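You operate a simulated robot arm through the tools that you are given. There is no shell and no other tool. Be economical: measure what you need, move in short steps, check, and stop when the job is done.

You run a simulated two-armed robot. Do the job below in one go: nothing can be reset, and whatever is moved stays where it is left.

Task
Wipe up the spill on the press bench top with the rag there and put it back.

Only the result counts: the job must be done as asked and must still hold three seconds after the hand-in. Knocking over, shifting, dropping, spilling or breaking anything else fails it.

Robot
Two 7-joint arms with two-finger parallel grippers on one trunk, on a base that drives. Base frame: it is fixed to the floor where the robot stands at the start and does not move with it; the origin is under the middle of the robot, x ahead of it, y to its left, z up. Readings come in cm, rad, newtons and seconds.
The left shoulder is at the start at [7, 16.3, 119.5], the right one opposite. Payload 3.43 kg a hand.
The tool frame of a hand sits at the grasp point between the pads (the TCP): z along the fingers, y along the line on which they close. The tips reach 3.4 cm beyond it. The gripper opens to 12.8 cm. The fingers are 2.4 cm wide and 1.2 cm thick; the gripper's body (4.8 by 13 cm) begins 9.6 cm behind the TCP.
Orientation is that of the tool frame in the base frame, as a unit quaternion [w, x, y, z]. With the fingers straight down and closing along the base's y, the tool's x points along the base's -x, its y along +y and its z along -z.

Tools
- The arms move only by the tool arm_command. It takes "left_commands", "right_commands" or both (then of equal length, played together; a hand with none holds still); each is text: rows parted by semicolons, each of 7 numbers parted by spaces: the shift along the base's x, y, z in cm, then the turn, a rotation vector about the base's x, y, z in rad, then the finger opening in cm, from 0 to 12.8. In form: tx ty tz ax ay az grip; .... A call has 1 to 20 rows; each row shifts and turns the commanded pose from where the row before left it. Each row takes 0.2 s and may step no farther than 5 cm and 0.15 rad from the row before; otherwise, or with a gripper value out of range, the whole call is refused. A pose out of reach is approached as far as the arm can. The call stops where the force on the tool passes 40 N (or 10 N more than at its start, if that is more) or the arm is blocked; 0.2 s more then pass. The fingers move at their own pace (about 15.3 cm/s each) and stop on an object; they squeeze with about 22 N. The grip force told is the motor's: it shows also when the fingers shut on nothing. Time passes only in rows, and 0.2 s behind the last, so rows that do not move let the fingers close. It gives the time, the measured TCP pose, the force on the tool (base axes), the opening and the grip force at its end, in the units of the frame above (readings bear some noise), and new pictures: "pictures" is both (left out), scene, wrist or none (wrist: the cameras of the hands that moved).
- Cameras (640 x 400 px; columns grow to the right, rows downward): "scene" is now at [13.69, 2.66, 143.44]; the picture's right is [0.28, -0.96, 0.00], its down [-0.46, -0.14, -0.88] and it looks along [0.84, 0.25, -0.48] (base axes); focal length 253 px, centre (320, 200). "left" rides on the left gripper at [7.6, 1.1, -16] in its tool frame; the picture's right is [-0.15, 0.99, 0.00], its down [-0.88, -0.13, -0.46] and it looks along [-0.45, -0.07, 0.89] (tool axes); focal length 234 px, centre (320, 200). "right" rides on the right gripper at [7.6, -1.1, -16] in its tool frame; the picture's right is [0.15, 0.99, 0.00], its down [-0.88, 0.13, -0.46] and it looks along [-0.45, 0.07, 0.89] (tool axes); focal length 234 px, centre (320, 200).
- lift_body(by): slides the trunk up (or, below 0, down) by that many cm; the arms and the scene camera ride with it, the base frame stays. It gives what a move gives, with no picture.
- drive_base(legs): drives the robot by 1 to 6 legs, each [ahead, left, turn to the left] in cm, cm and rad, along the robot's own axes; the way and the turn of a leg run together, so that a leg with both is an arc; at most 150 cm and 3.142 rad a leg. The arms and the cameras ride along, it lands a little off, and it stops where it bumps. It gives what a move gives, and a new picture of the scene camera.
- turn_head(pan, tilt): turns the head with the scene camera to pan (to the left, within 1.501 rad either way) and tilt (down, from -0.506 to 1.204), counted from straight ahead of the robot. It gives what a move gives, and a new picture of the scene camera.
- probe_pixels(camera, pixels): for up to 12 pixels [column, row] of the newest picture of that camera ("zoom" is the newest enlarged one), the place [x, y, z] in the base frame of the surface seen there, good to about 0.2 cm. No time passes.
- close_up(camera, box): a new picture of the part [left, top, right, bottom] of that camera's present view, enlarged. No time passes.
- finish_job(): hands the job in; it is judged then, once.

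Work in short steps. Measure before you move; look again where a grasp or a placing could have gone wrong, and mend it. You have 80 turns and 260 pictures in all, those below and enlarged ones among them. Open the grippers and draw the arms clear of the work before you hand the job in, unless the task says otherwise; then end with one line.

The tools are called by a JSON object that holds its "name" and its "arguments". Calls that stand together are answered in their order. arm_command: Moves the arms, as the interface text tells. Its arguments: {"type":"object","properties":{"left_commands":{"type":"string"},"right_commands":{"type":"string"},"pictures":{"type":"string","enum":["both","scene","wrist","none"]}},"required":[]} The other tools are called the same way: lift_body (by) slides the trunk up or down; drive_base (legs) drives the base; turn_head (pan, tilt) turns the head that bears the scene camera; probe_pixels (camera, pixels) gives the place of the surface under pixels of a picture; close_up (camera, box) takes an enlarged picture of a part of a camera's view; finish_job () hands the job in.

At the start:

```text
t: 0.0
left_position: [59.84, 40.36, 113.18]
left_tcp_rot: [0.0, -0.001, 1.0, 0.001]
left_force: [0.1, 0.5, -0.3]
left_opening: 12.78
left_grip_force: 0.1
right_position: [56.63, -5.09, 110.28]
right_tcp_rot: [0.0, -0.001, 1.0, -0.001]
right_force: [-0.3, 0.1, -0.4]
right_opening: 12.81
right_grip_force: 0.2
trunk travel left (down, up): [-67.5, 26.5]
robot x, y, heading: [0.08, -0.31, 0.003]
head pan, tilt: [0.286, 0.501]
```

scene: 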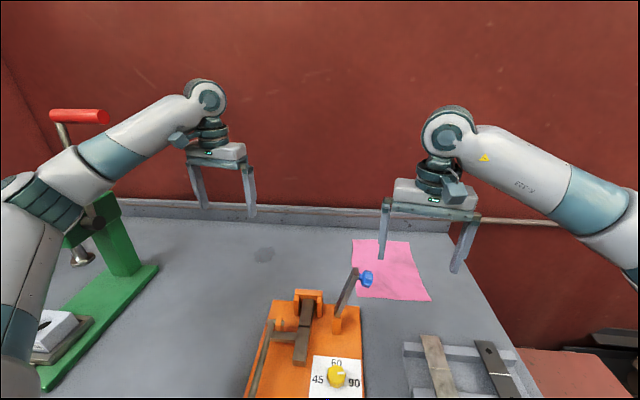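
right: 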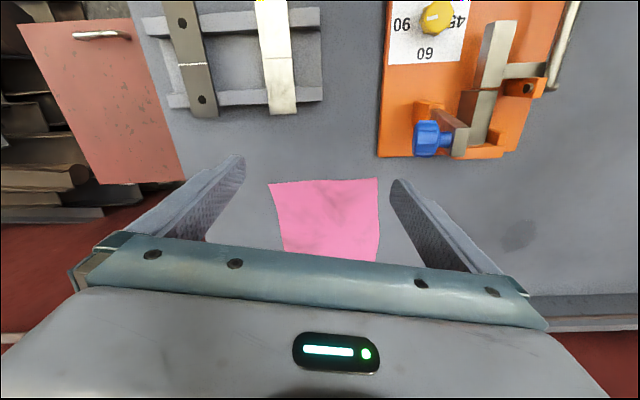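
left: 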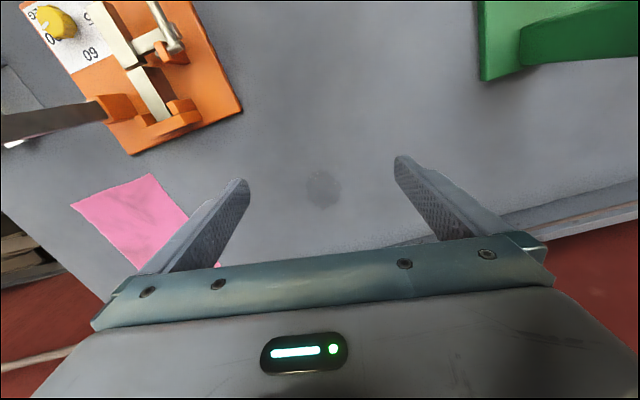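

The pink rag is at scene (390,270); the spill may be the faint dark spot at scene (264,254) / left (323,188). I probe both and zoom in.

{"name": "probe_pixels", "arguments": {"camera": "scene", "pixels": [[264, 254], [254, 254], [274, 254], [264, 247], [264, 262], [353, 240], [409, 242], [430, 300], [358, 296], [366, 279], [390, 270], [350, 285]]}}

{"name": "close_up", "arguments": {"camera": "scene", "box": [220, 210, 460, 360]}}

{"name": "close_up", "arguments": {"camera": "left", "box": [240, 110, 400, 250]}}

{"name": "probe_pixels", "arguments": {"camera": "right", "pixels": [[270, 184], [377, 178], [380, 262], [284, 250], [330, 220], [520, 236], [500, 236], [540, 236], [520, 220], [520, 252]]}}

```text
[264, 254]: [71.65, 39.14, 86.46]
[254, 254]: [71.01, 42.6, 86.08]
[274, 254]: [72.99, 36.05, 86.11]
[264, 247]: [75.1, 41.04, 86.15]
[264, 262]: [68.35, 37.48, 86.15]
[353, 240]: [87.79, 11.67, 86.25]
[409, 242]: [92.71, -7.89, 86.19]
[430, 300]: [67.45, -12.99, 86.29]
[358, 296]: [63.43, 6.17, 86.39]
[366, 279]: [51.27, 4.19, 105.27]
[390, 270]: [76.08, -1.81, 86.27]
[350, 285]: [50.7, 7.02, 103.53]
```

```text
2.67 times, centred on (340, 285) of scene
```

zoom: 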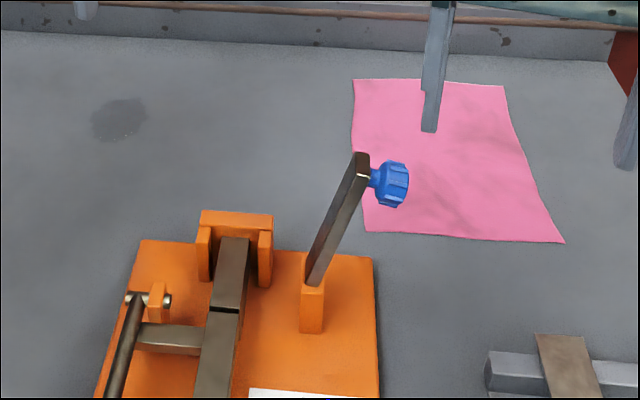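

```text
2.86 times, centred on (320, 180) of left
```

zoom: 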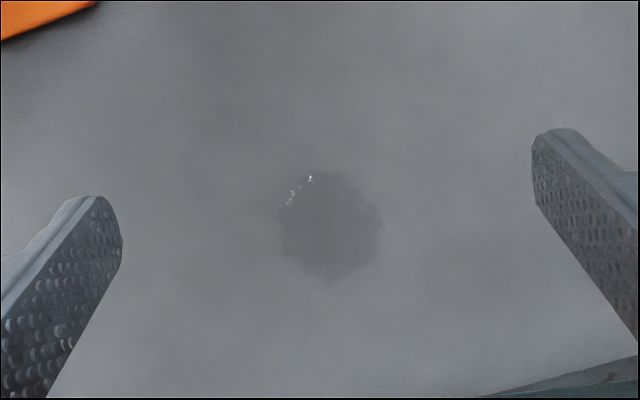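

```text
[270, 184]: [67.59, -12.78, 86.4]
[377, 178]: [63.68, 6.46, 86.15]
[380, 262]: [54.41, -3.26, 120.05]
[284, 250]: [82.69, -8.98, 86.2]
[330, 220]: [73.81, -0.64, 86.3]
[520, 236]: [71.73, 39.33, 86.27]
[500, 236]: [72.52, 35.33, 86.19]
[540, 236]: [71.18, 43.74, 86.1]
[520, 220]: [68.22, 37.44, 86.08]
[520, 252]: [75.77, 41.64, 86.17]
```

The spot at (71.7, 39.2) glints wet, and the bench top reads about z 86.2 here. I look around for other spills before starting.

{"name": "turn_head", "arguments": {"pan": 0.75, "tilt": 0.75}}

{"name": "turn_head", "arguments": {"pan": 0.1, "tilt": 0.85}}

```text
t: 0.9
left_position: [59.82, 40.35, 113.11]
left_tcp_rot: [0.001, -0.001, 1.0, -0.001]
left_force: [0.2, -0.8, 0.0]
left_opening: 12.82
left_grip_force: 0.0
right_position: [56.8, -5.22, 110.3]
right_tcp_rot: [0.0, 0.0, 1.0, 0.0]
right_force: [-0.5, 0.5, 0.2]
right_opening: 12.81
right_grip_force: 0.1
trunk travel left (down, up): [-67.5, 26.5]
robot x, y, heading: [-0.03, -0.07, 0.004]
head pan, tilt: [0.75, 0.75]
```

scene: 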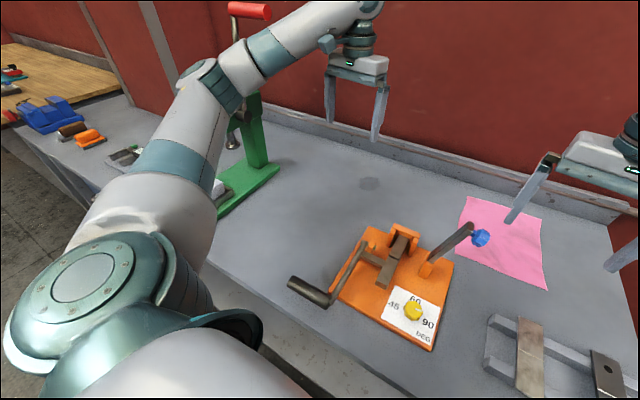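

```text
t: 1.9
left_position: [59.85, 40.35, 113.13]
left_tcp_rot: [0.0, -0.001, 1.0, 0.0]
left_force: [-0.5, -0.5, -0.6]
left_opening: 12.8
left_grip_force: 0.0
right_position: [56.7, -5.11, 110.19]
right_tcp_rot: [0.0, 0.001, 1.0, 0.0]
right_force: [-0.1, 0.1, -0.3]
right_opening: 12.81
right_grip_force: 0.0
trunk travel left (down, up): [-67.5, 26.5]
robot x, y, heading: [0.02, -0.14, 0.006]
head pan, tilt: [0.099, 0.85]
```

scene: 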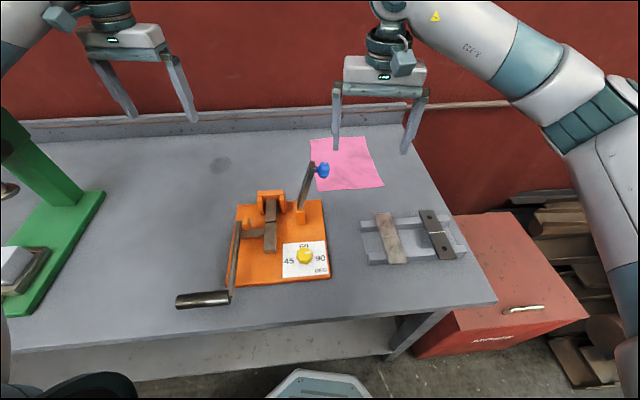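

Just one spill and one rag on this bench. I move the right arm aside and bring the left hand above the rag (centre about (76,-1)).

{"name": "arm_command", "arguments": {"left_commands": "1.7 -4.6 0 0 0 0 8;1.7 -4.6 0 0 0 0 8;1.7 -4.6 0 0 0 0 8;1.7 -4.6 0 0 0 0 8;1.7 -4.6 0 0 0 0 8;1.7 -4.6 0 0 0 0 8;1.7 -4.6 0 0 0 0 8;1.7 -4.6 0 0 0 0 8;1.7 -4.6 0 0 0 0 8;0 0 0 0 0 0 8", "right_commands": "0 -4.5 1 0 0 0 12.8;0 -4.5 1 0 0 0 12.8;0 -4.5 1 0 0 0 12.8;0 -4.5 1 0 0 0 12.8;0 -4.5 0 0 0 0 12.8;0 -4.5 0 0 0 0 12.8;0 -4.5 0 0 0 0 12.8;0 -4.5 0 0 0 0 12.8;0 0 0 0 0 0 12.8;0 0 0 0 0 0 12.8"}}

```text
t: 4.1
left_position: [75.03, -0.81, 113.16]
left_tcp_rot: [0.0, -0.001, 1.0, -0.001]
left_force: [-0.3, 1.0, -1.2]
left_opening: 8.03
left_grip_force: 0.0
right_position: [56.6, -41.18, 114.37]
right_tcp_rot: [0.0, 0.0, 1.0, -0.001]
right_force: [-0.1, 1.3, 0.9]
right_opening: 12.8
right_grip_force: 0.0
trunk travel left (down, up): [-67.5, 26.5]
robot x, y, heading: [-0.01, 0.11, -0.004]
head pan, tilt: [0.099, 0.85]
```

scene: 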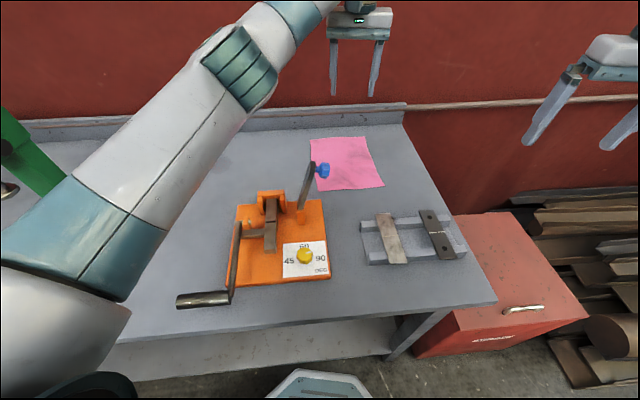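
right: 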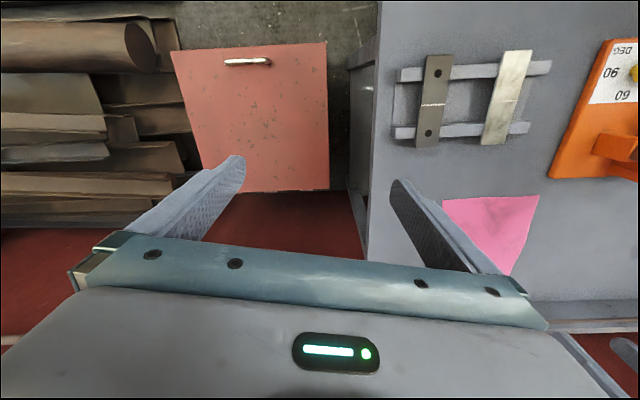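
left: 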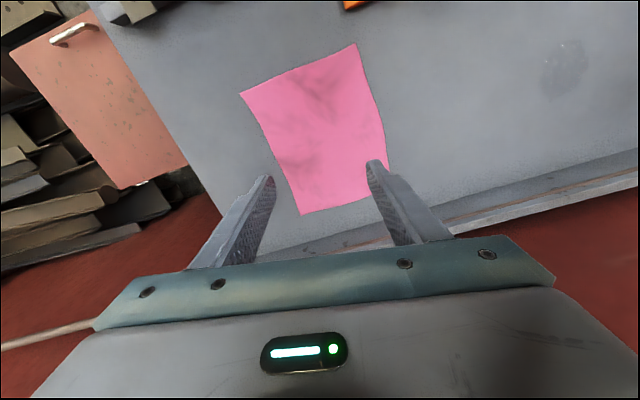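

The hand hangs over the rag centre. I lower it in steps to just above the top.

{"name": "arm_command", "arguments": {"left_commands": "0 0 -4 0 0 0 8;0 0 -4 0 0 0 8;0 0 -4 0 0 0 8;0 0 -4 0 0 0 7;0 0 -4 0 0 0 6;0 0 0 0 0 0 6;0 0 0 0 0 0 6"}}

```text
t: 5.7
left_position: [75.14, -0.77, 93.19]
left_tcp_rot: [0.0, -0.001, 1.0, 0.0]
left_force: [-1.2, 0.2, -0.3]
left_opening: 5.99
left_grip_force: 0.1
right_position: [56.67, -41.38, 114.17]
right_tcp_rot: [0.0, -0.001, 1.0, 0.0]
right_force: [0.4, 0.0, 0.2]
right_opening: 12.81
right_grip_force: 0.0
trunk travel left (down, up): [-67.5, 26.5]
robot x, y, heading: [0.06, -0.3, -0.001]
head pan, tilt: [0.099, 0.85]
```

scene: 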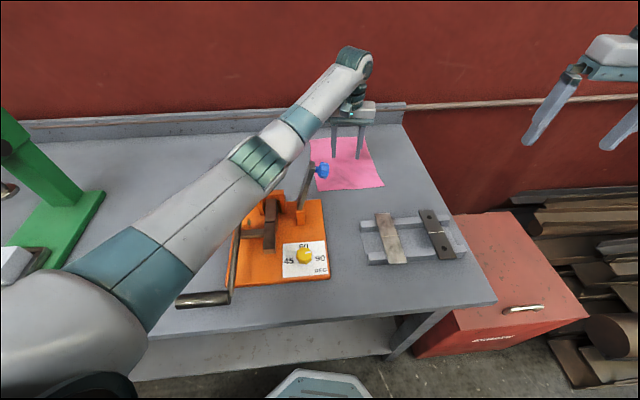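
left: 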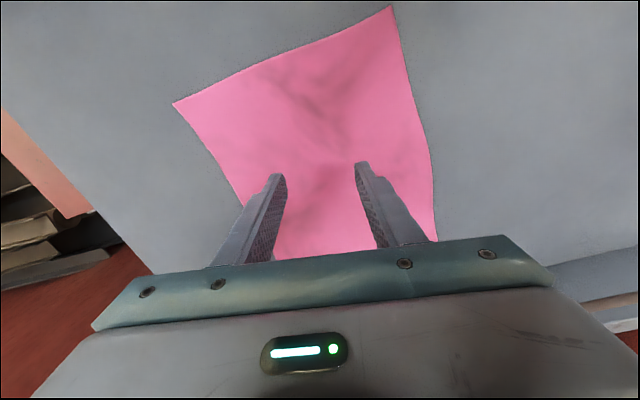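

Tips are about 3.5 cm above the rag. I check the forearm's clearance from the clamp's lever at (315,165) before going lower.

{"name": "close_up", "arguments": {"camera": "scene", "box": [220, 90, 400, 220]}}

{"name": "probe_pixels", "arguments": {"camera": "scene", "pixels": [[276, 185], [262, 165], [290, 150], [314, 163], [308, 185], [240, 190], [300, 130]]}}

```text
3.08 times, centred on (310, 155) of scene
```

zoom: 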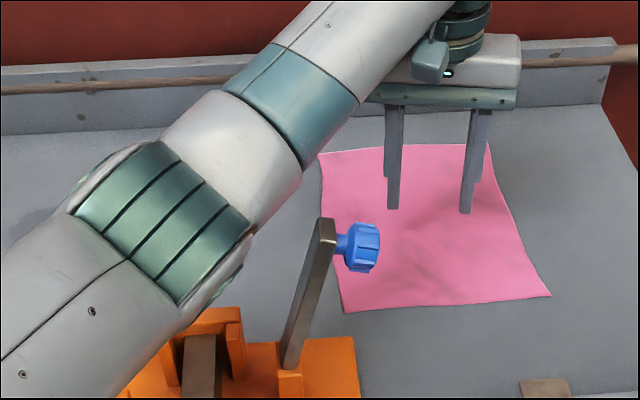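

```text
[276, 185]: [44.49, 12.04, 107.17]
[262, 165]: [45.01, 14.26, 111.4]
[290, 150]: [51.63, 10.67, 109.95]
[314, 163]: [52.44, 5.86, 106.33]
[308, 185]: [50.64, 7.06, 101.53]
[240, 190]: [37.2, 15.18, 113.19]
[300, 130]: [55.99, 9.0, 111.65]
```

The forearm underside passes only a few cm from the lever tip at (52,6,106). I raise the trunk so that the forearm slopes more steeply and clears it.

{"name": "lift_body", "arguments": {"by": 15}}

{"name": "arm_command", "arguments": {"left_commands": "0.5 1 -4 0 0 0 6;0.5 1 -4 0 0 0 6;0.5 0 -4 0 0 0 6;0 0 -2.5 0 0 0 6;0 0 0 0 0 0 6"}}

{"name": "close_up", "arguments": {"camera": "scene", "box": [220, 90, 400, 220]}}

```text
t: 7.5
left_position: [75.15, -0.9, 108.19]
left_tcp_rot: [0.0, -0.002, 1.0, 0.0]
left_force: [-1.0, 0.3, -0.2]
left_opening: 6.02
left_grip_force: 0.0
right_position: [56.5, -41.23, 129.37]
right_tcp_rot: [0.0, -0.001, 1.0, 0.0]
right_force: [-0.3, -0.5, 0.3]
right_opening: 12.81
right_grip_force: 0.0
trunk travel left (down, up): [-82.5, 11.5]
robot x, y, heading: [-0.07, -0.2, -0.001]
head pan, tilt: [0.099, 0.85]
```

```text
t: 8.7
left_position: [76.74, 1.19, 93.52]
left_tcp_rot: [0.0, 0.0, 1.0, 0.0]
left_force: [-0.2, 0.5, 0.4]
left_opening: 6.0
left_grip_force: 0.2
right_position: [56.51, -41.35, 129.32]
right_tcp_rot: [-0.001, 0.0, 1.0, 0.0]
right_force: [0.7, -1.3, 0.5]
right_opening: 12.79
right_grip_force: 0.0
trunk travel left (down, up): [-82.5, 11.5]
robot x, y, heading: [0.19, -0.05, 0.001]
head pan, tilt: [0.099, 0.85]
```

scene: 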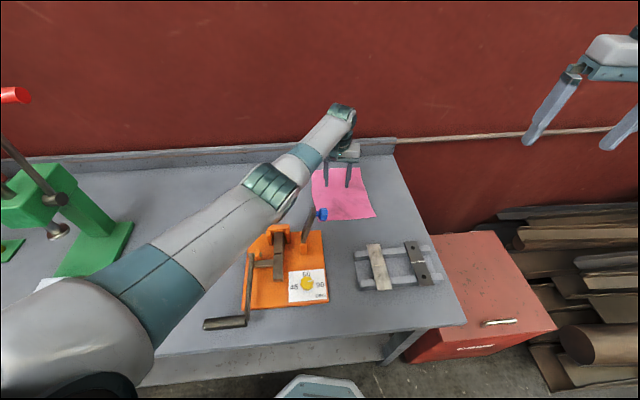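
left: 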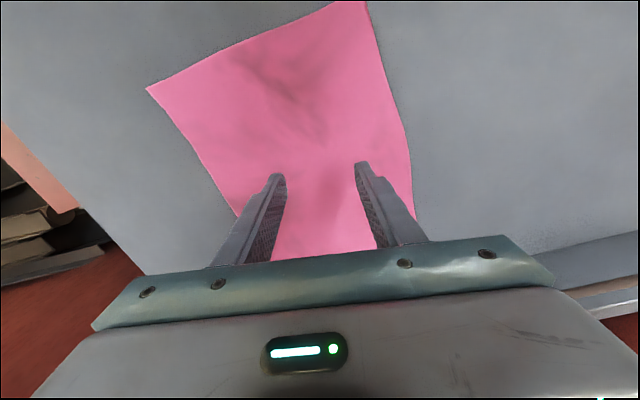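

```text
3.08 times, centred on (310, 155) of scene
```

zoom: 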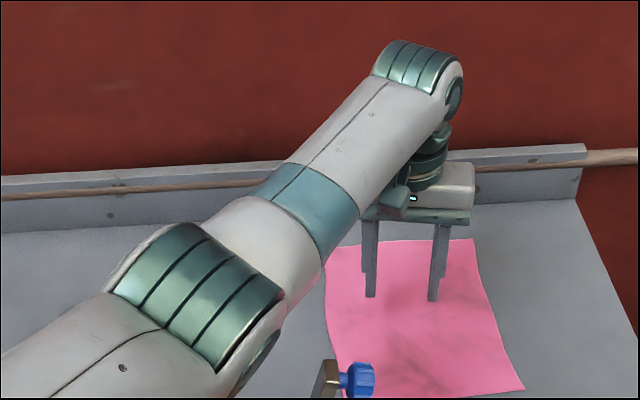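

The forearm is now well clear. I lower to light contact with the rag, then close to pinch a fold.

{"name": "arm_command", "arguments": {"left_commands": "0 0 -2 0 0 0 6;0 0 -1.5 0 0 0 6;0 0 -0.3 0 0 0 6;0 0 0 0 0 0 6", "pictures": "wrist"}}

{"name": "probe_pixels", "arguments": {"camera": "left", "pixels": [[320, 200], [300, 150], [276, 178], [361, 165]]}}

```text
t: 9.7
left_position: [76.67, 1.02, 89.85]
left_tcp_rot: [0.0, -0.001, 1.0, -0.001]
left_force: [0.0, 0.1, -0.3]
left_opening: 6.0
left_grip_force: 0.0
right_position: [56.57, -41.27, 129.32]
right_tcp_rot: [0.0, 0.0, 1.0, 0.0]
right_force: [-0.9, -0.1, -0.6]
right_opening: 12.83
right_grip_force: 0.1
trunk travel left (down, up): [-82.5, 11.5]
robot x, y, heading: [-0.04, 0.21, 0.003]
head pan, tilt: [0.099, 0.85]
```

left: 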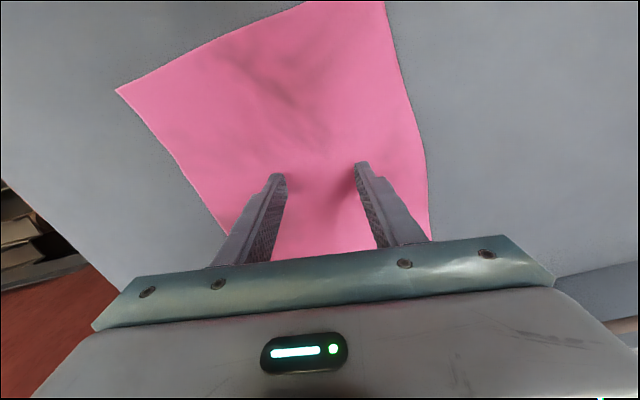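

```text
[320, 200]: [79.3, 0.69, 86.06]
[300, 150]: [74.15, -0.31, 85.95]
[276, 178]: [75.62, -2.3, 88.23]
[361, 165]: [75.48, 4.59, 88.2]
```

Almost touching (tips about 86.4). I lower in 0.2 cm steps for contact, then close.

{"name": "arm_command", "arguments": {"left_commands": "0 0 -0.2 0 0 0 6;0 0 -0.2 0 0 0 6;0 0 -0.1 0 0 0 6;0 0 0 0 0 0 6", "pictures": "none"}}

```text
t: 10.7
left_position: [76.63, 1.02, 89.45]
left_tcp_rot: [0.001, 0.0, 1.0, 0.0]
left_force: [1.9, 0.1, 9.2]
left_opening: 6.0
left_grip_force: 0.1
right_position: [56.31, -41.28, 129.35]
right_tcp_rot: [0.0, 0.0, 1.0, 0.001]
right_force: [0.1, -0.3, 0.4]
right_opening: 12.81
right_grip_force: 0.0
trunk travel left (down, up): [-82.5, 11.5]
robot x, y, heading: [-0.09, -0.07, -0.002]
head pan, tilt: [0.099, 0.85]
```

Contact at 9 N. Now I close the fingers.

{"name": "arm_command", "arguments": {"left_commands": "0 0 0 0 0 0 4;0 0 0 0 0 0 2;0 0 0 0 0 0 0;0 0 0 0 0 0 0;0 0 0 0 0 0 0"}}

```text
t: 11.9
left_position: [76.62, 1.13, 89.54]
left_tcp_rot: [0.001, -0.001, 1.0, 0.0]
left_force: [1.1, -0.8, 15.4]
left_opening: 0.28
left_grip_force: 22.1
right_position: [56.33, -41.33, 129.41]
right_tcp_rot: [0.001, 0.0, 1.0, -0.001]
right_force: [0.0, 0.7, -0.6]
right_opening: 12.79
right_grip_force: 0.1
trunk travel left (down, up): [-82.5, 11.5]
robot x, y, heading: [-0.02, 0.11, 0.002]
head pan, tilt: [0.099, 0.85]
```

scene: 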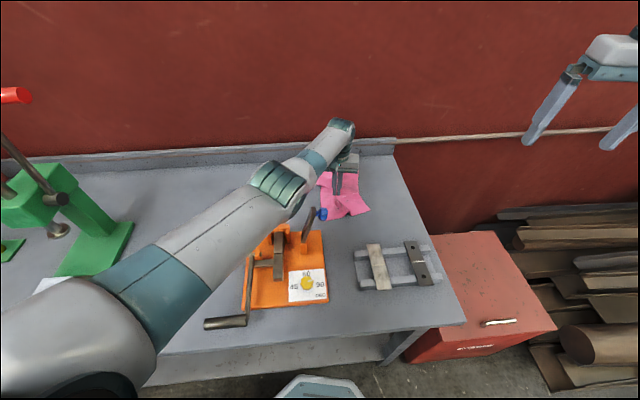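
left: 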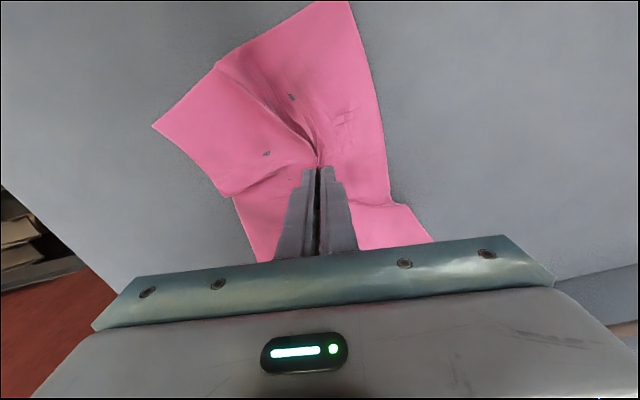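

The cloth bunched into the grip. I lift slowly and check that it holds.

{"name": "arm_command", "arguments": {"left_commands": "0 0 2 0 0 0 0;0 0 2 0 0 0 0;0 0 2.5 0 0 0 0;0 0 2.5 0 0 0 0;0 0 2.5 0 0 0 0;0 0 2.5 0 0 0 0;0 0 2 0 0 0 0;0 0 0 0 0 0 0"}}

{"name": "close_up", "arguments": {"camera": "scene", "box": [180, 70, 420, 270]}}

```text
t: 13.7
left_position: [76.87, 0.94, 105.25]
left_tcp_rot: [-0.001, 0.0, 1.0, -0.001]
left_force: [0.8, 0.6, 0.4]
left_opening: 0.3
left_grip_force: 21.7
right_position: [56.55, -41.41, 129.33]
right_tcp_rot: [0.0, 0.001, 1.0, 0.0]
right_force: [0.6, 0.1, -0.8]
right_opening: 12.77
right_grip_force: 0.0
trunk travel left (down, up): [-82.5, 11.5]
robot x, y, heading: [0.08, -0.22, -0.001]
head pan, tilt: [0.099, 0.85]
```

scene: 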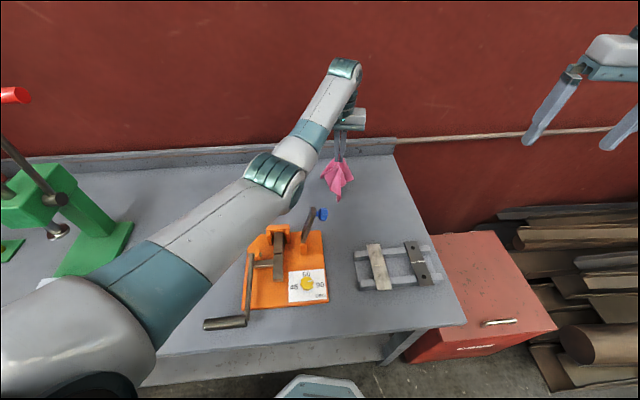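
left: 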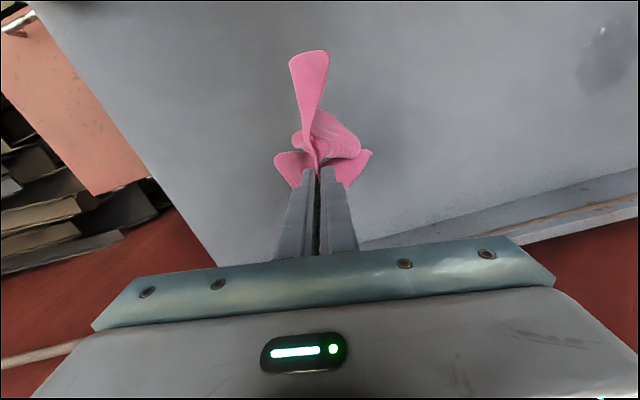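

```text
2.00 times, centred on (300, 170) of scene
```

zoom: 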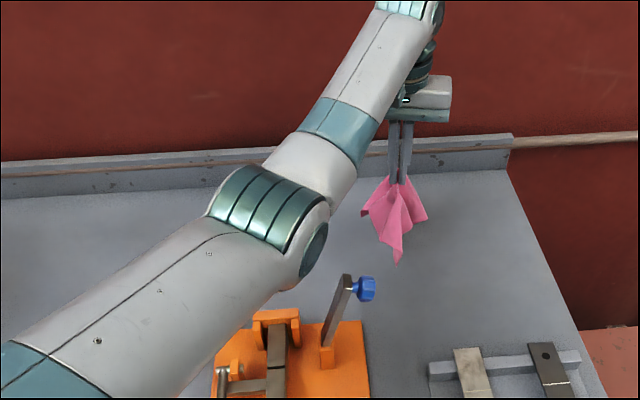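

The rag hangs firmly. I carry it to above the spill at (71.8, 39.3).

{"name": "arm_command", "arguments": {"left_commands": "-0.5 4.8 0 0 0 0 0;-0.5 4.8 0 0 0 0 0;-0.5 4.8 0 0 0 0 0;-0.5 4.8 0 0 0 0 0;-0.5 4.8 0 0 0 0 0;-0.5 4.8 0 0 0 0 0;-0.5 4.8 0 0 0 0 0;-1 4.8 0 0 0 0 0;0 0 0 0 0 0 0"}}

```text
t: 15.7
left_position: [72.53, 39.63, 105.53]
left_tcp_rot: [0.0, 0.001, 1.0, 0.0]
left_force: [0.0, 0.2, -0.3]
left_opening: 0.29
left_grip_force: 22.2
right_position: [56.56, -41.42, 129.37]
right_tcp_rot: [0.0, 0.0, 1.0, 0.001]
right_force: [-0.1, 1.1, -0.1]
right_opening: 12.82
right_grip_force: 0.0
trunk travel left (down, up): [-82.5, 11.5]
robot x, y, heading: [0.04, -0.09, -0.002]
head pan, tilt: [0.099, 0.85]
```

scene: 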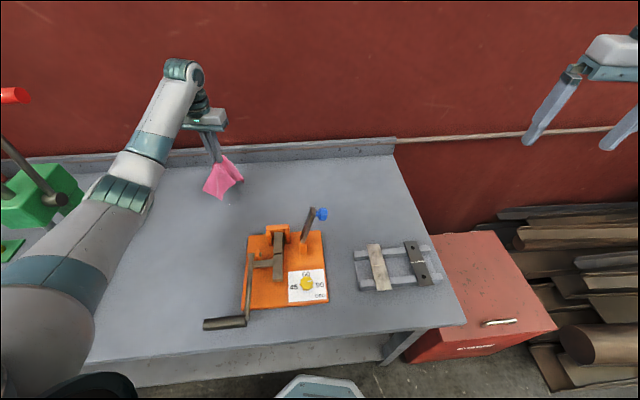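
left: 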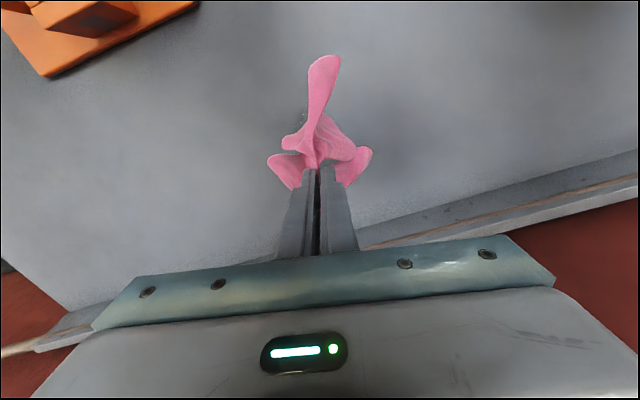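

I lower the rag onto the spill until light contact.

{"name": "arm_command", "arguments": {"left_commands": "0 0 -4 0 0 0 0;0 0 -4 0 0 0 0;0 0 -4 0 0 0 0;0 0 -2.5 0 0 0 0;0 0 -0.8 0 0 0 0;0 0 -0.3 0 0 0 0;0 0 0 0 0 0 0"}}

```text
t: 17.3
left_position: [72.37, 39.59, 89.87]
left_tcp_rot: [0.001, -0.001, 1.0, 0.0]
left_force: [2.3, 0.0, 11.9]
left_opening: 0.29
left_grip_force: 22.6
right_position: [56.44, -41.42, 129.38]
right_tcp_rot: [0.0, 0.0, 1.0, 0.0]
right_force: [-0.1, 0.3, 0.0]
right_opening: 12.79
right_grip_force: 0.0
trunk travel left (down, up): [-82.5, 11.5]
robot x, y, heading: [0.38, 0.07, -0.002]
head pan, tilt: [0.099, 0.85]
```

scene: 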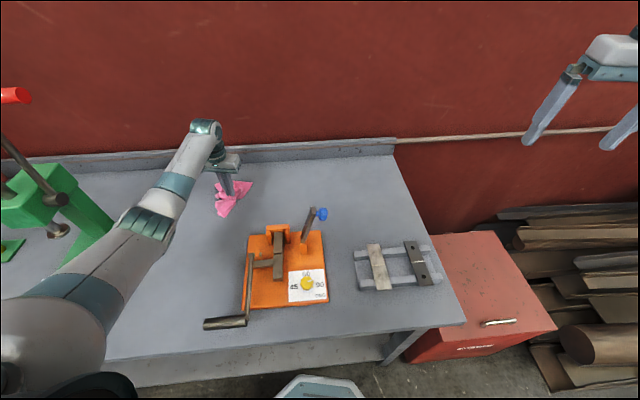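
left: 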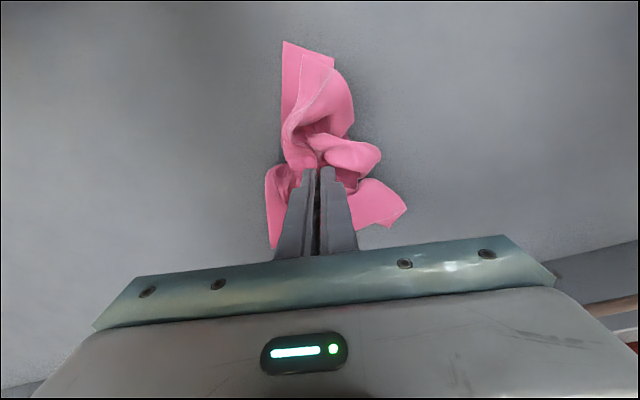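

Contact at 12 N. I wipe in a zigzag over the spot, covering about x 68–76, y 35–44.

{"name": "arm_command", "arguments": {"left_commands": "-2.2 -2.5 0 0 0 0 0;-2.2 -2 0 0 0 0 0;0 4.5 0 0 0 0 0;0 4.5 0 0 0 0 0;2 0 0 0 0 0 0;0 -4.5 0 0 0 0 0;0 -4.5 0 0 0 0 0;2 0 0 0 0 0 0;0 4.5 0 0 0 0 0;0 4.5 0 0 0 0 0;2 0 0 0 0 0 0;0 -4.5 0 0 0 0 0;0 -4.5 0 0 0 0 0;2 0 0 0 0 0 0;0 4.5 0 0 0 0 0;0 4.5 0 0 0 0 0;0 0 0 0 0 0 0"}}

```text
t: 20.9
left_position: [75.63, 44.16, 89.95]
left_tcp_rot: [0.0, -0.001, 1.0, 0.001]
left_force: [-0.7, 2.2, 11.1]
left_opening: 0.28
left_grip_force: 21.9
right_position: [56.4, -41.56, 129.27]
right_tcp_rot: [0.0, 0.0, 1.0, 0.0]
right_force: [-0.3, -0.3, -0.9]
right_opening: 12.8
right_grip_force: 0.0
trunk travel left (down, up): [-82.5, 11.5]
robot x, y, heading: [0.09, 0.38, -0.003]
head pan, tilt: [0.099, 0.85]
```

scene: 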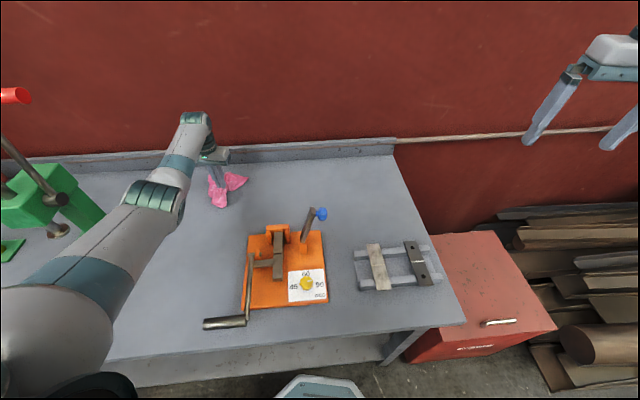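
left: 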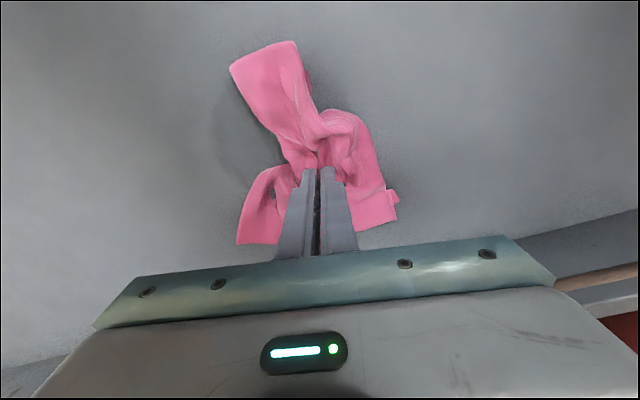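

Some dark patch still shows at left (240,140). I lift and move aside to see what remains.

{"name": "arm_command", "arguments": {"left_commands": "0 0 4 0 0 0 0;0 0 4 0 0 0 0;0 0 4 0 0 0 0;0 0 4 0 0 0 0;2 5 1 0 0 0 0;0 5 0 0 0 0 0;0 0 0 0 0 0 0"}}

{"name": "close_up", "arguments": {"camera": "scene", "box": [170, 140, 300, 230]}}

{"name": "close_up", "arguments": {"camera": "left", "box": [140, 50, 320, 200]}}

```text
refused: row 5 steps farther than a row can; nothing moved
```

```text
4.44 times, centred on (235, 185) of scene
```

zoom: 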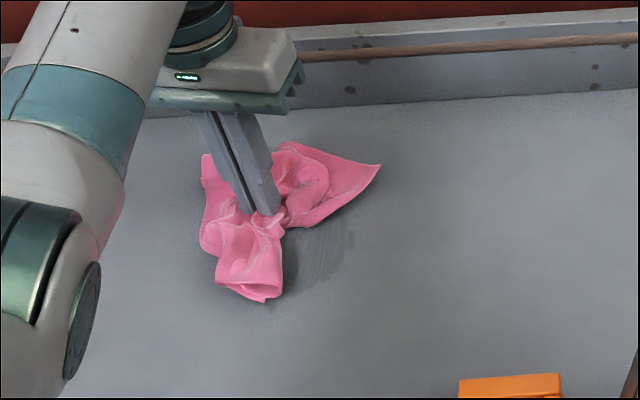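

```text
2.67 times, centred on (230, 125) of left
```

zoom: 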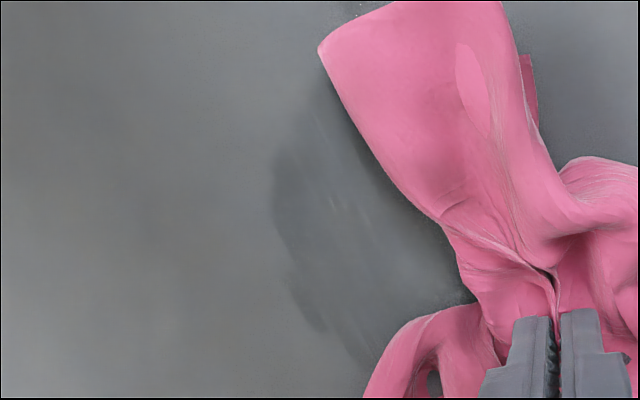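

The spot is fading in streaks with wiping. I measure the visible edge of the remnant and continue with a wider set of strokes.

{"name": "probe_pixels", "arguments": {"camera": "zoom", "pixels": [[275, 180], [295, 290], [330, 90], [340, 350], [400, 240]]}}

{"name": "arm_command", "arguments": {"left_commands": "0 -4.9 0 0 0 0 0;0 -4.9 0 0 0 0 0;-1.5 0 0 0 0 0 0;0 4.9 0 0 0 0 0;0 4.9 0 0 0 0 0;-1.5 0 0 0 0 0 0;0 -4.9 0 0 0 0 0;0 -4.9 0 0 0 0 0;-1.5 0 0 0 0 0 0;0 4.9 0 0 0 0 0;0 4.9 0 0 0 0 0;-1.5 0 0 0 0 0 0;0 -4.9 0 0 0 0 0;0 -4.9 0 0 0 0 0;-1.5 0 0 0 0 0 0;0 4.9 0 0 0 0 0;0 4.9 0 0 0 0 0;0 0 0 0 0 0 0"}}

```text
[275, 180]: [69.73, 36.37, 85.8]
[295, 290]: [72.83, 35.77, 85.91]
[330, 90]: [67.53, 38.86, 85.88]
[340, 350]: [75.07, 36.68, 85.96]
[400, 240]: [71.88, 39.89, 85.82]
```

```text
t: 24.7
left_position: [67.94, 44.15, 89.97]
left_tcp_rot: [-0.002, -0.002, 1.0, 0.0]
left_force: [-1.1, -0.4, 10.7]
left_opening: 0.31
left_grip_force: 22.1
right_position: [56.42, -41.38, 129.24]
right_tcp_rot: [0.001, 0.0, 1.0, 0.001]
right_force: [0.1, -0.2, 0.9]
right_opening: 12.79
right_grip_force: 0.0
trunk travel left (down, up): [-82.5, 11.5]
robot x, y, heading: [0.12, 0.05, 0.001]
head pan, tilt: [0.099, 0.85]
```

scene: 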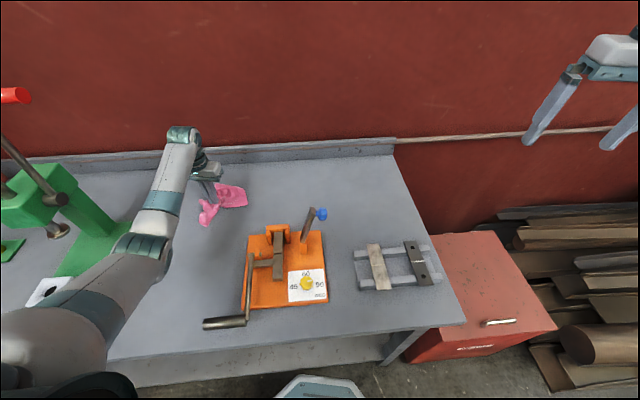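
left: 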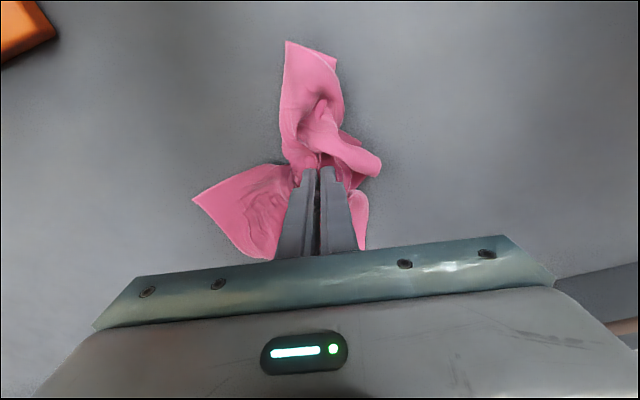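

Now I lift the rag and shift it left to inspect the spot.

{"name": "arm_command", "arguments": {"left_commands": "0 0 4 0 0 0 0;0 0 4 0 0 0 0;0 0 4 0 0 0 0;0 0 4 0 0 0 0;3 3 0 0 0 0 0;3 3 0 0 0 0 0;0 0 0 0 0 0 0"}}

{"name": "close_up", "arguments": {"camera": "scene", "box": [170, 140, 300, 230]}}

{"name": "close_up", "arguments": {"camera": "left", "box": [120, 20, 420, 210]}}

```text
t: 26.3
left_position: [74.26, 49.89, 105.92]
left_tcp_rot: [0.0, 0.001, 1.0, 0.0]
left_force: [-0.6, -0.7, 0.6]
left_opening: 0.28
left_grip_force: 22.3
right_position: [56.45, -41.31, 129.34]
right_tcp_rot: [0.0, -0.001, 1.0, 0.0]
right_force: [0.0, -0.8, -0.8]
right_opening: 12.8
right_grip_force: 0.0
trunk travel left (down, up): [-82.5, 11.5]
robot x, y, heading: [0.4, -0.22, 0.006]
head pan, tilt: [0.099, 0.85]
```

scene: 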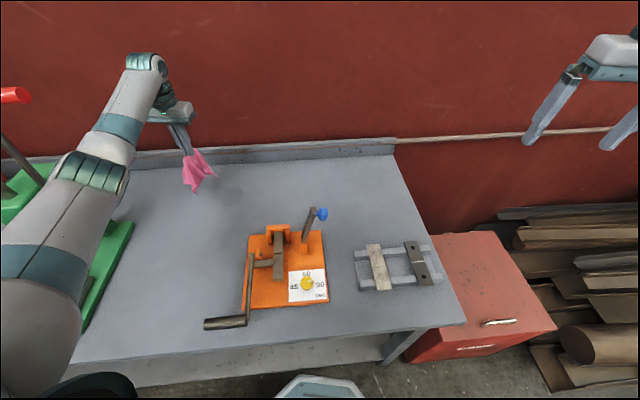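
left: 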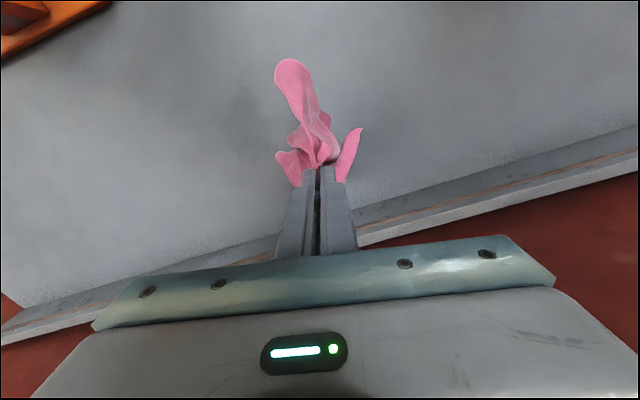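

```text
4.44 times, centred on (235, 185) of scene
```

zoom: 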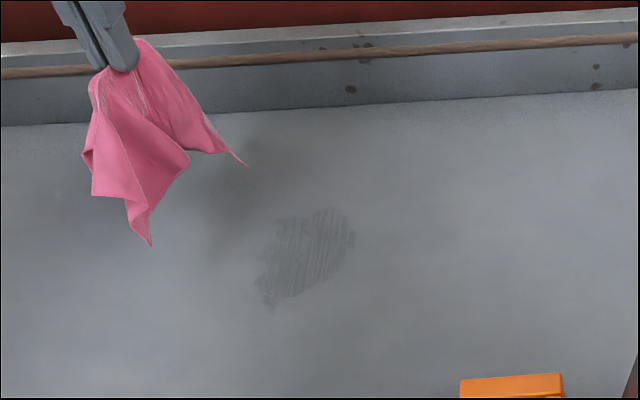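

```text
2.11 times, centred on (270, 115) of left
```

zoom: 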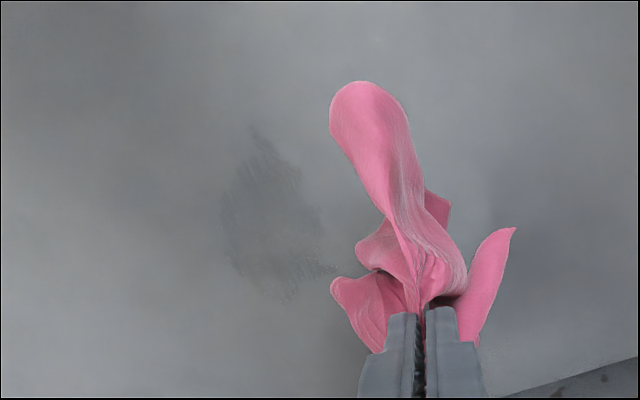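

The spot is much thinner, but a streaky residue remains. I measure it and wipe again, with cross strokes.

{"name": "probe_pixels", "arguments": {"camera": "zoom", "pixels": [[255, 130], [222, 210], [285, 300], [325, 225], [270, 230], [335, 270], [235, 265]]}}

```text
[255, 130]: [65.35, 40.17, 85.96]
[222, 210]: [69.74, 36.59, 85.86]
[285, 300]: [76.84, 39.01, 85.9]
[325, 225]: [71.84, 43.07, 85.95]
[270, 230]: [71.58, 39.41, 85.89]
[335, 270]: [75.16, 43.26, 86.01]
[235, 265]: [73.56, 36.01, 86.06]
```

{"name": "arm_command", "arguments": {"left_commands": "-2 -3.6 0 0 0 0 0;-2 -3.6 0 0 0 0 0;-2 -3.6 0 0 0 0 0;-2 -3.6 0 0 0 0 0;0 0 -4 0 0 0 0;0 0 -4 0 0 0 0;0 0 -4 0 0 0 0;0 0 -3 0 0 0 0;0 0 -1 0 0 0 0;0 0 -0.3 0 0 0 0;0 0 0 0 0 0 0", "pictures": "none"}}

{"name": "arm_command", "arguments": {"left_commands": "4 0 0 0 0 0 0;4 0 0 0 0 0 0;4 0 0 0 0 0 0;0 1.3 0 0 0 0 0;-4 0 0 0 0 0 0;-4 0 0 0 0 0 0;-4 0 0 0 0 0 0;0 1.3 0 0 0 0 0;4 0 0 0 0 0 0;4 0 0 0 0 0 0;4 0 0 0 0 0 0;0 1.3 0 0 0 0 0;-4 0 0 0 0 0 0;-4 0 0 0 0 0 0;-4 0 0 0 0 0 0;0 1.3 0 0 0 0 0;4 0 0 0 0 0 0;4 0 0 0 0 0 0;4 0 0 0 0 0 0", "pictures": "none"}}

{"name": "arm_command", "arguments": {"left_commands": "0 1.3 0 0 0 0 0;-4 0 0 0 0 0 0;-4 0 0 0 0 0 0;-4 0 0 0 0 0 0;0 1.3 0 0 0 0 0;4 0 0 0 0 0 0;4 0 0 0 0 0 0;4 0 0 0 0 0 0;0 1 0 0 0 0 0;-4 0 0 0 0 0 0;-4 0 0 0 0 0 0;-4 0 0 0 0 0 0;0 0 0 0 0 0 0", "pictures": "wrist"}}

```text
t: 28.7
left_position: [66.48, 35.39, 89.86]
left_tcp_rot: [0.002, 0.0, 1.0, 0.0]
left_force: [5.0, 3.9, 20.6]
left_opening: 0.27
left_grip_force: 22.3
right_position: [56.31, -41.39, 129.44]
right_tcp_rot: [0.001, 0.0, 1.0, 0.0]
right_force: [0.2, -0.1, 0.2]
right_opening: 12.79
right_grip_force: 0.0
trunk travel left (down, up): [-82.5, 11.5]
robot x, y, heading: [-0.01, 0.06, 0.002]
head pan, tilt: [0.099, 0.85]
```

```text
t: 32.7
left_position: [78.6, 40.71, 89.73]
left_tcp_rot: [0.003, 0.0, 1.0, 0.002]
left_force: [3.0, -1.0, 10.2]
left_opening: 0.29
left_grip_force: 21.6
right_position: [56.72, -41.43, 129.17]
right_tcp_rot: [-0.001, 0.001, 1.0, 0.0]
right_force: [1.3, -0.3, -0.3]
right_opening: 12.8
right_grip_force: 0.0
trunk travel left (down, up): [-82.5, 11.5]
robot x, y, heading: [0.26, 0.15, 0.002]
head pan, tilt: [0.099, 0.85]
```

```text
t: 33.2
left_position: [77.12, 42.18, 89.65]
left_tcp_rot: [-0.003, -0.006, 1.0, -0.005]
left_force: [-2.4, -0.4, 15.0]
left_opening: 0.28
left_grip_force: 22.1
right_position: [56.35, -41.35, 129.55]
right_tcp_rot: [0.001, -0.001, 1.0, 0.001]
right_force: [-0.4, 0.3, -0.7]
right_opening: 12.8
right_grip_force: 0.0
trunk travel left (down, up): [-82.5, 11.5]
robot x, y, heading: [-0.04, 0.09, -0.003]
head pan, tilt: [0.099, 0.85]
stopped in row 2 (left hand): the force on the tool passed its limit (the readings are from after the stop); the commanded pose is now the measured one
```

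left: 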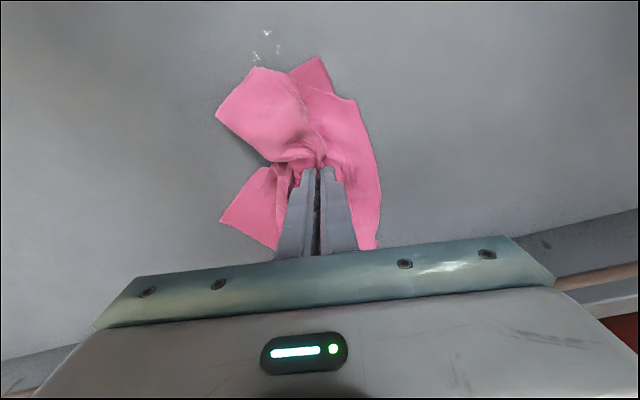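

Too much press tripped the stop. I ease up 0.2 cm and continue the remaining x-strokes over y 42–45, then lift and look.

{"name": "arm_command", "arguments": {"left_commands": "0 0 0.2 0 0 0 0;-3.5 0 0 0 0 0 0;-3.5 0 0 0 0 0 0;-3.5 0 0 0 0 0 0;0 1.3 0 0 0 0 0;3.5 0 0 0 0 0 0;3.5 0 0 0 0 0 0;3.5 0 0 0 0 0 0;0 1 0 0 0 0 0;-3.5 0 0 0 0 0 0;-3.5 0 0 0 0 0 0;-3.5 0 0 0 0 0 0;0 0 4 0 0 0 0;0 0 4 0 0 0 0;0 0 4 0 0 0 0;0 0 4 0 0 0 0;3 3 0 0 0 0 0;3 3 0 0 0 0 0;0 0 0 0 0 0 0"}}

{"name": "close_up", "arguments": {"camera": "scene", "box": [170, 140, 300, 230]}}

{"name": "close_up", "arguments": {"camera": "left", "box": [120, 20, 420, 210]}}

```text
t: 37.2
left_position: [72.69, 50.53, 105.68]
left_tcp_rot: [-0.004, -0.006, 1.0, -0.004]
left_force: [0.4, -0.8, 0.1]
left_opening: 0.29
left_grip_force: 21.7
right_position: [56.51, -41.32, 129.35]
right_tcp_rot: [0.0, 0.001, 1.0, -0.001]
right_force: [-0.5, 0.3, -0.1]
right_opening: 12.8
right_grip_force: 0.0
trunk travel left (down, up): [-82.5, 11.5]
robot x, y, heading: [0.03, -0.2, -0.004]
head pan, tilt: [0.099, 0.85]
```

scene: 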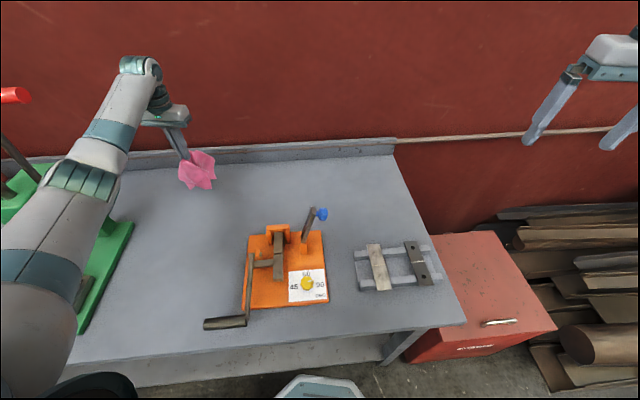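
left: 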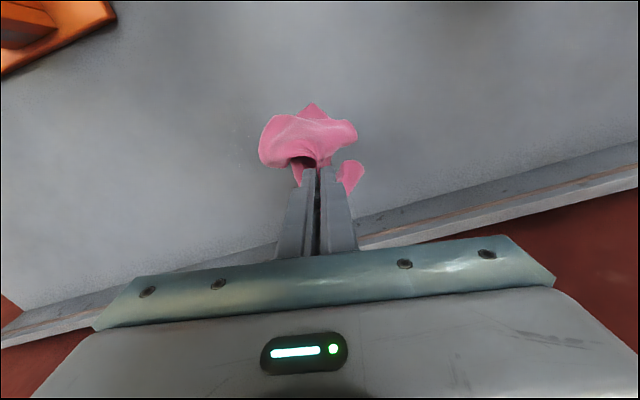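

```text
4.44 times, centred on (235, 185) of scene
```

zoom: 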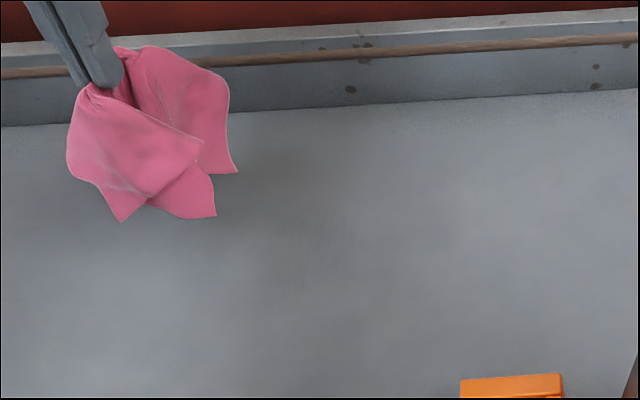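

```text
2.11 times, centred on (270, 115) of left
```

zoom: 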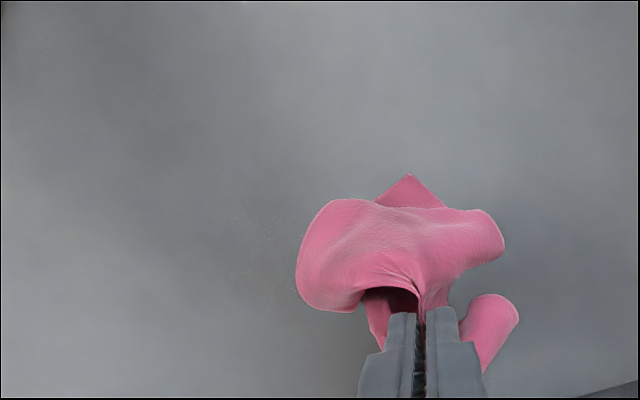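

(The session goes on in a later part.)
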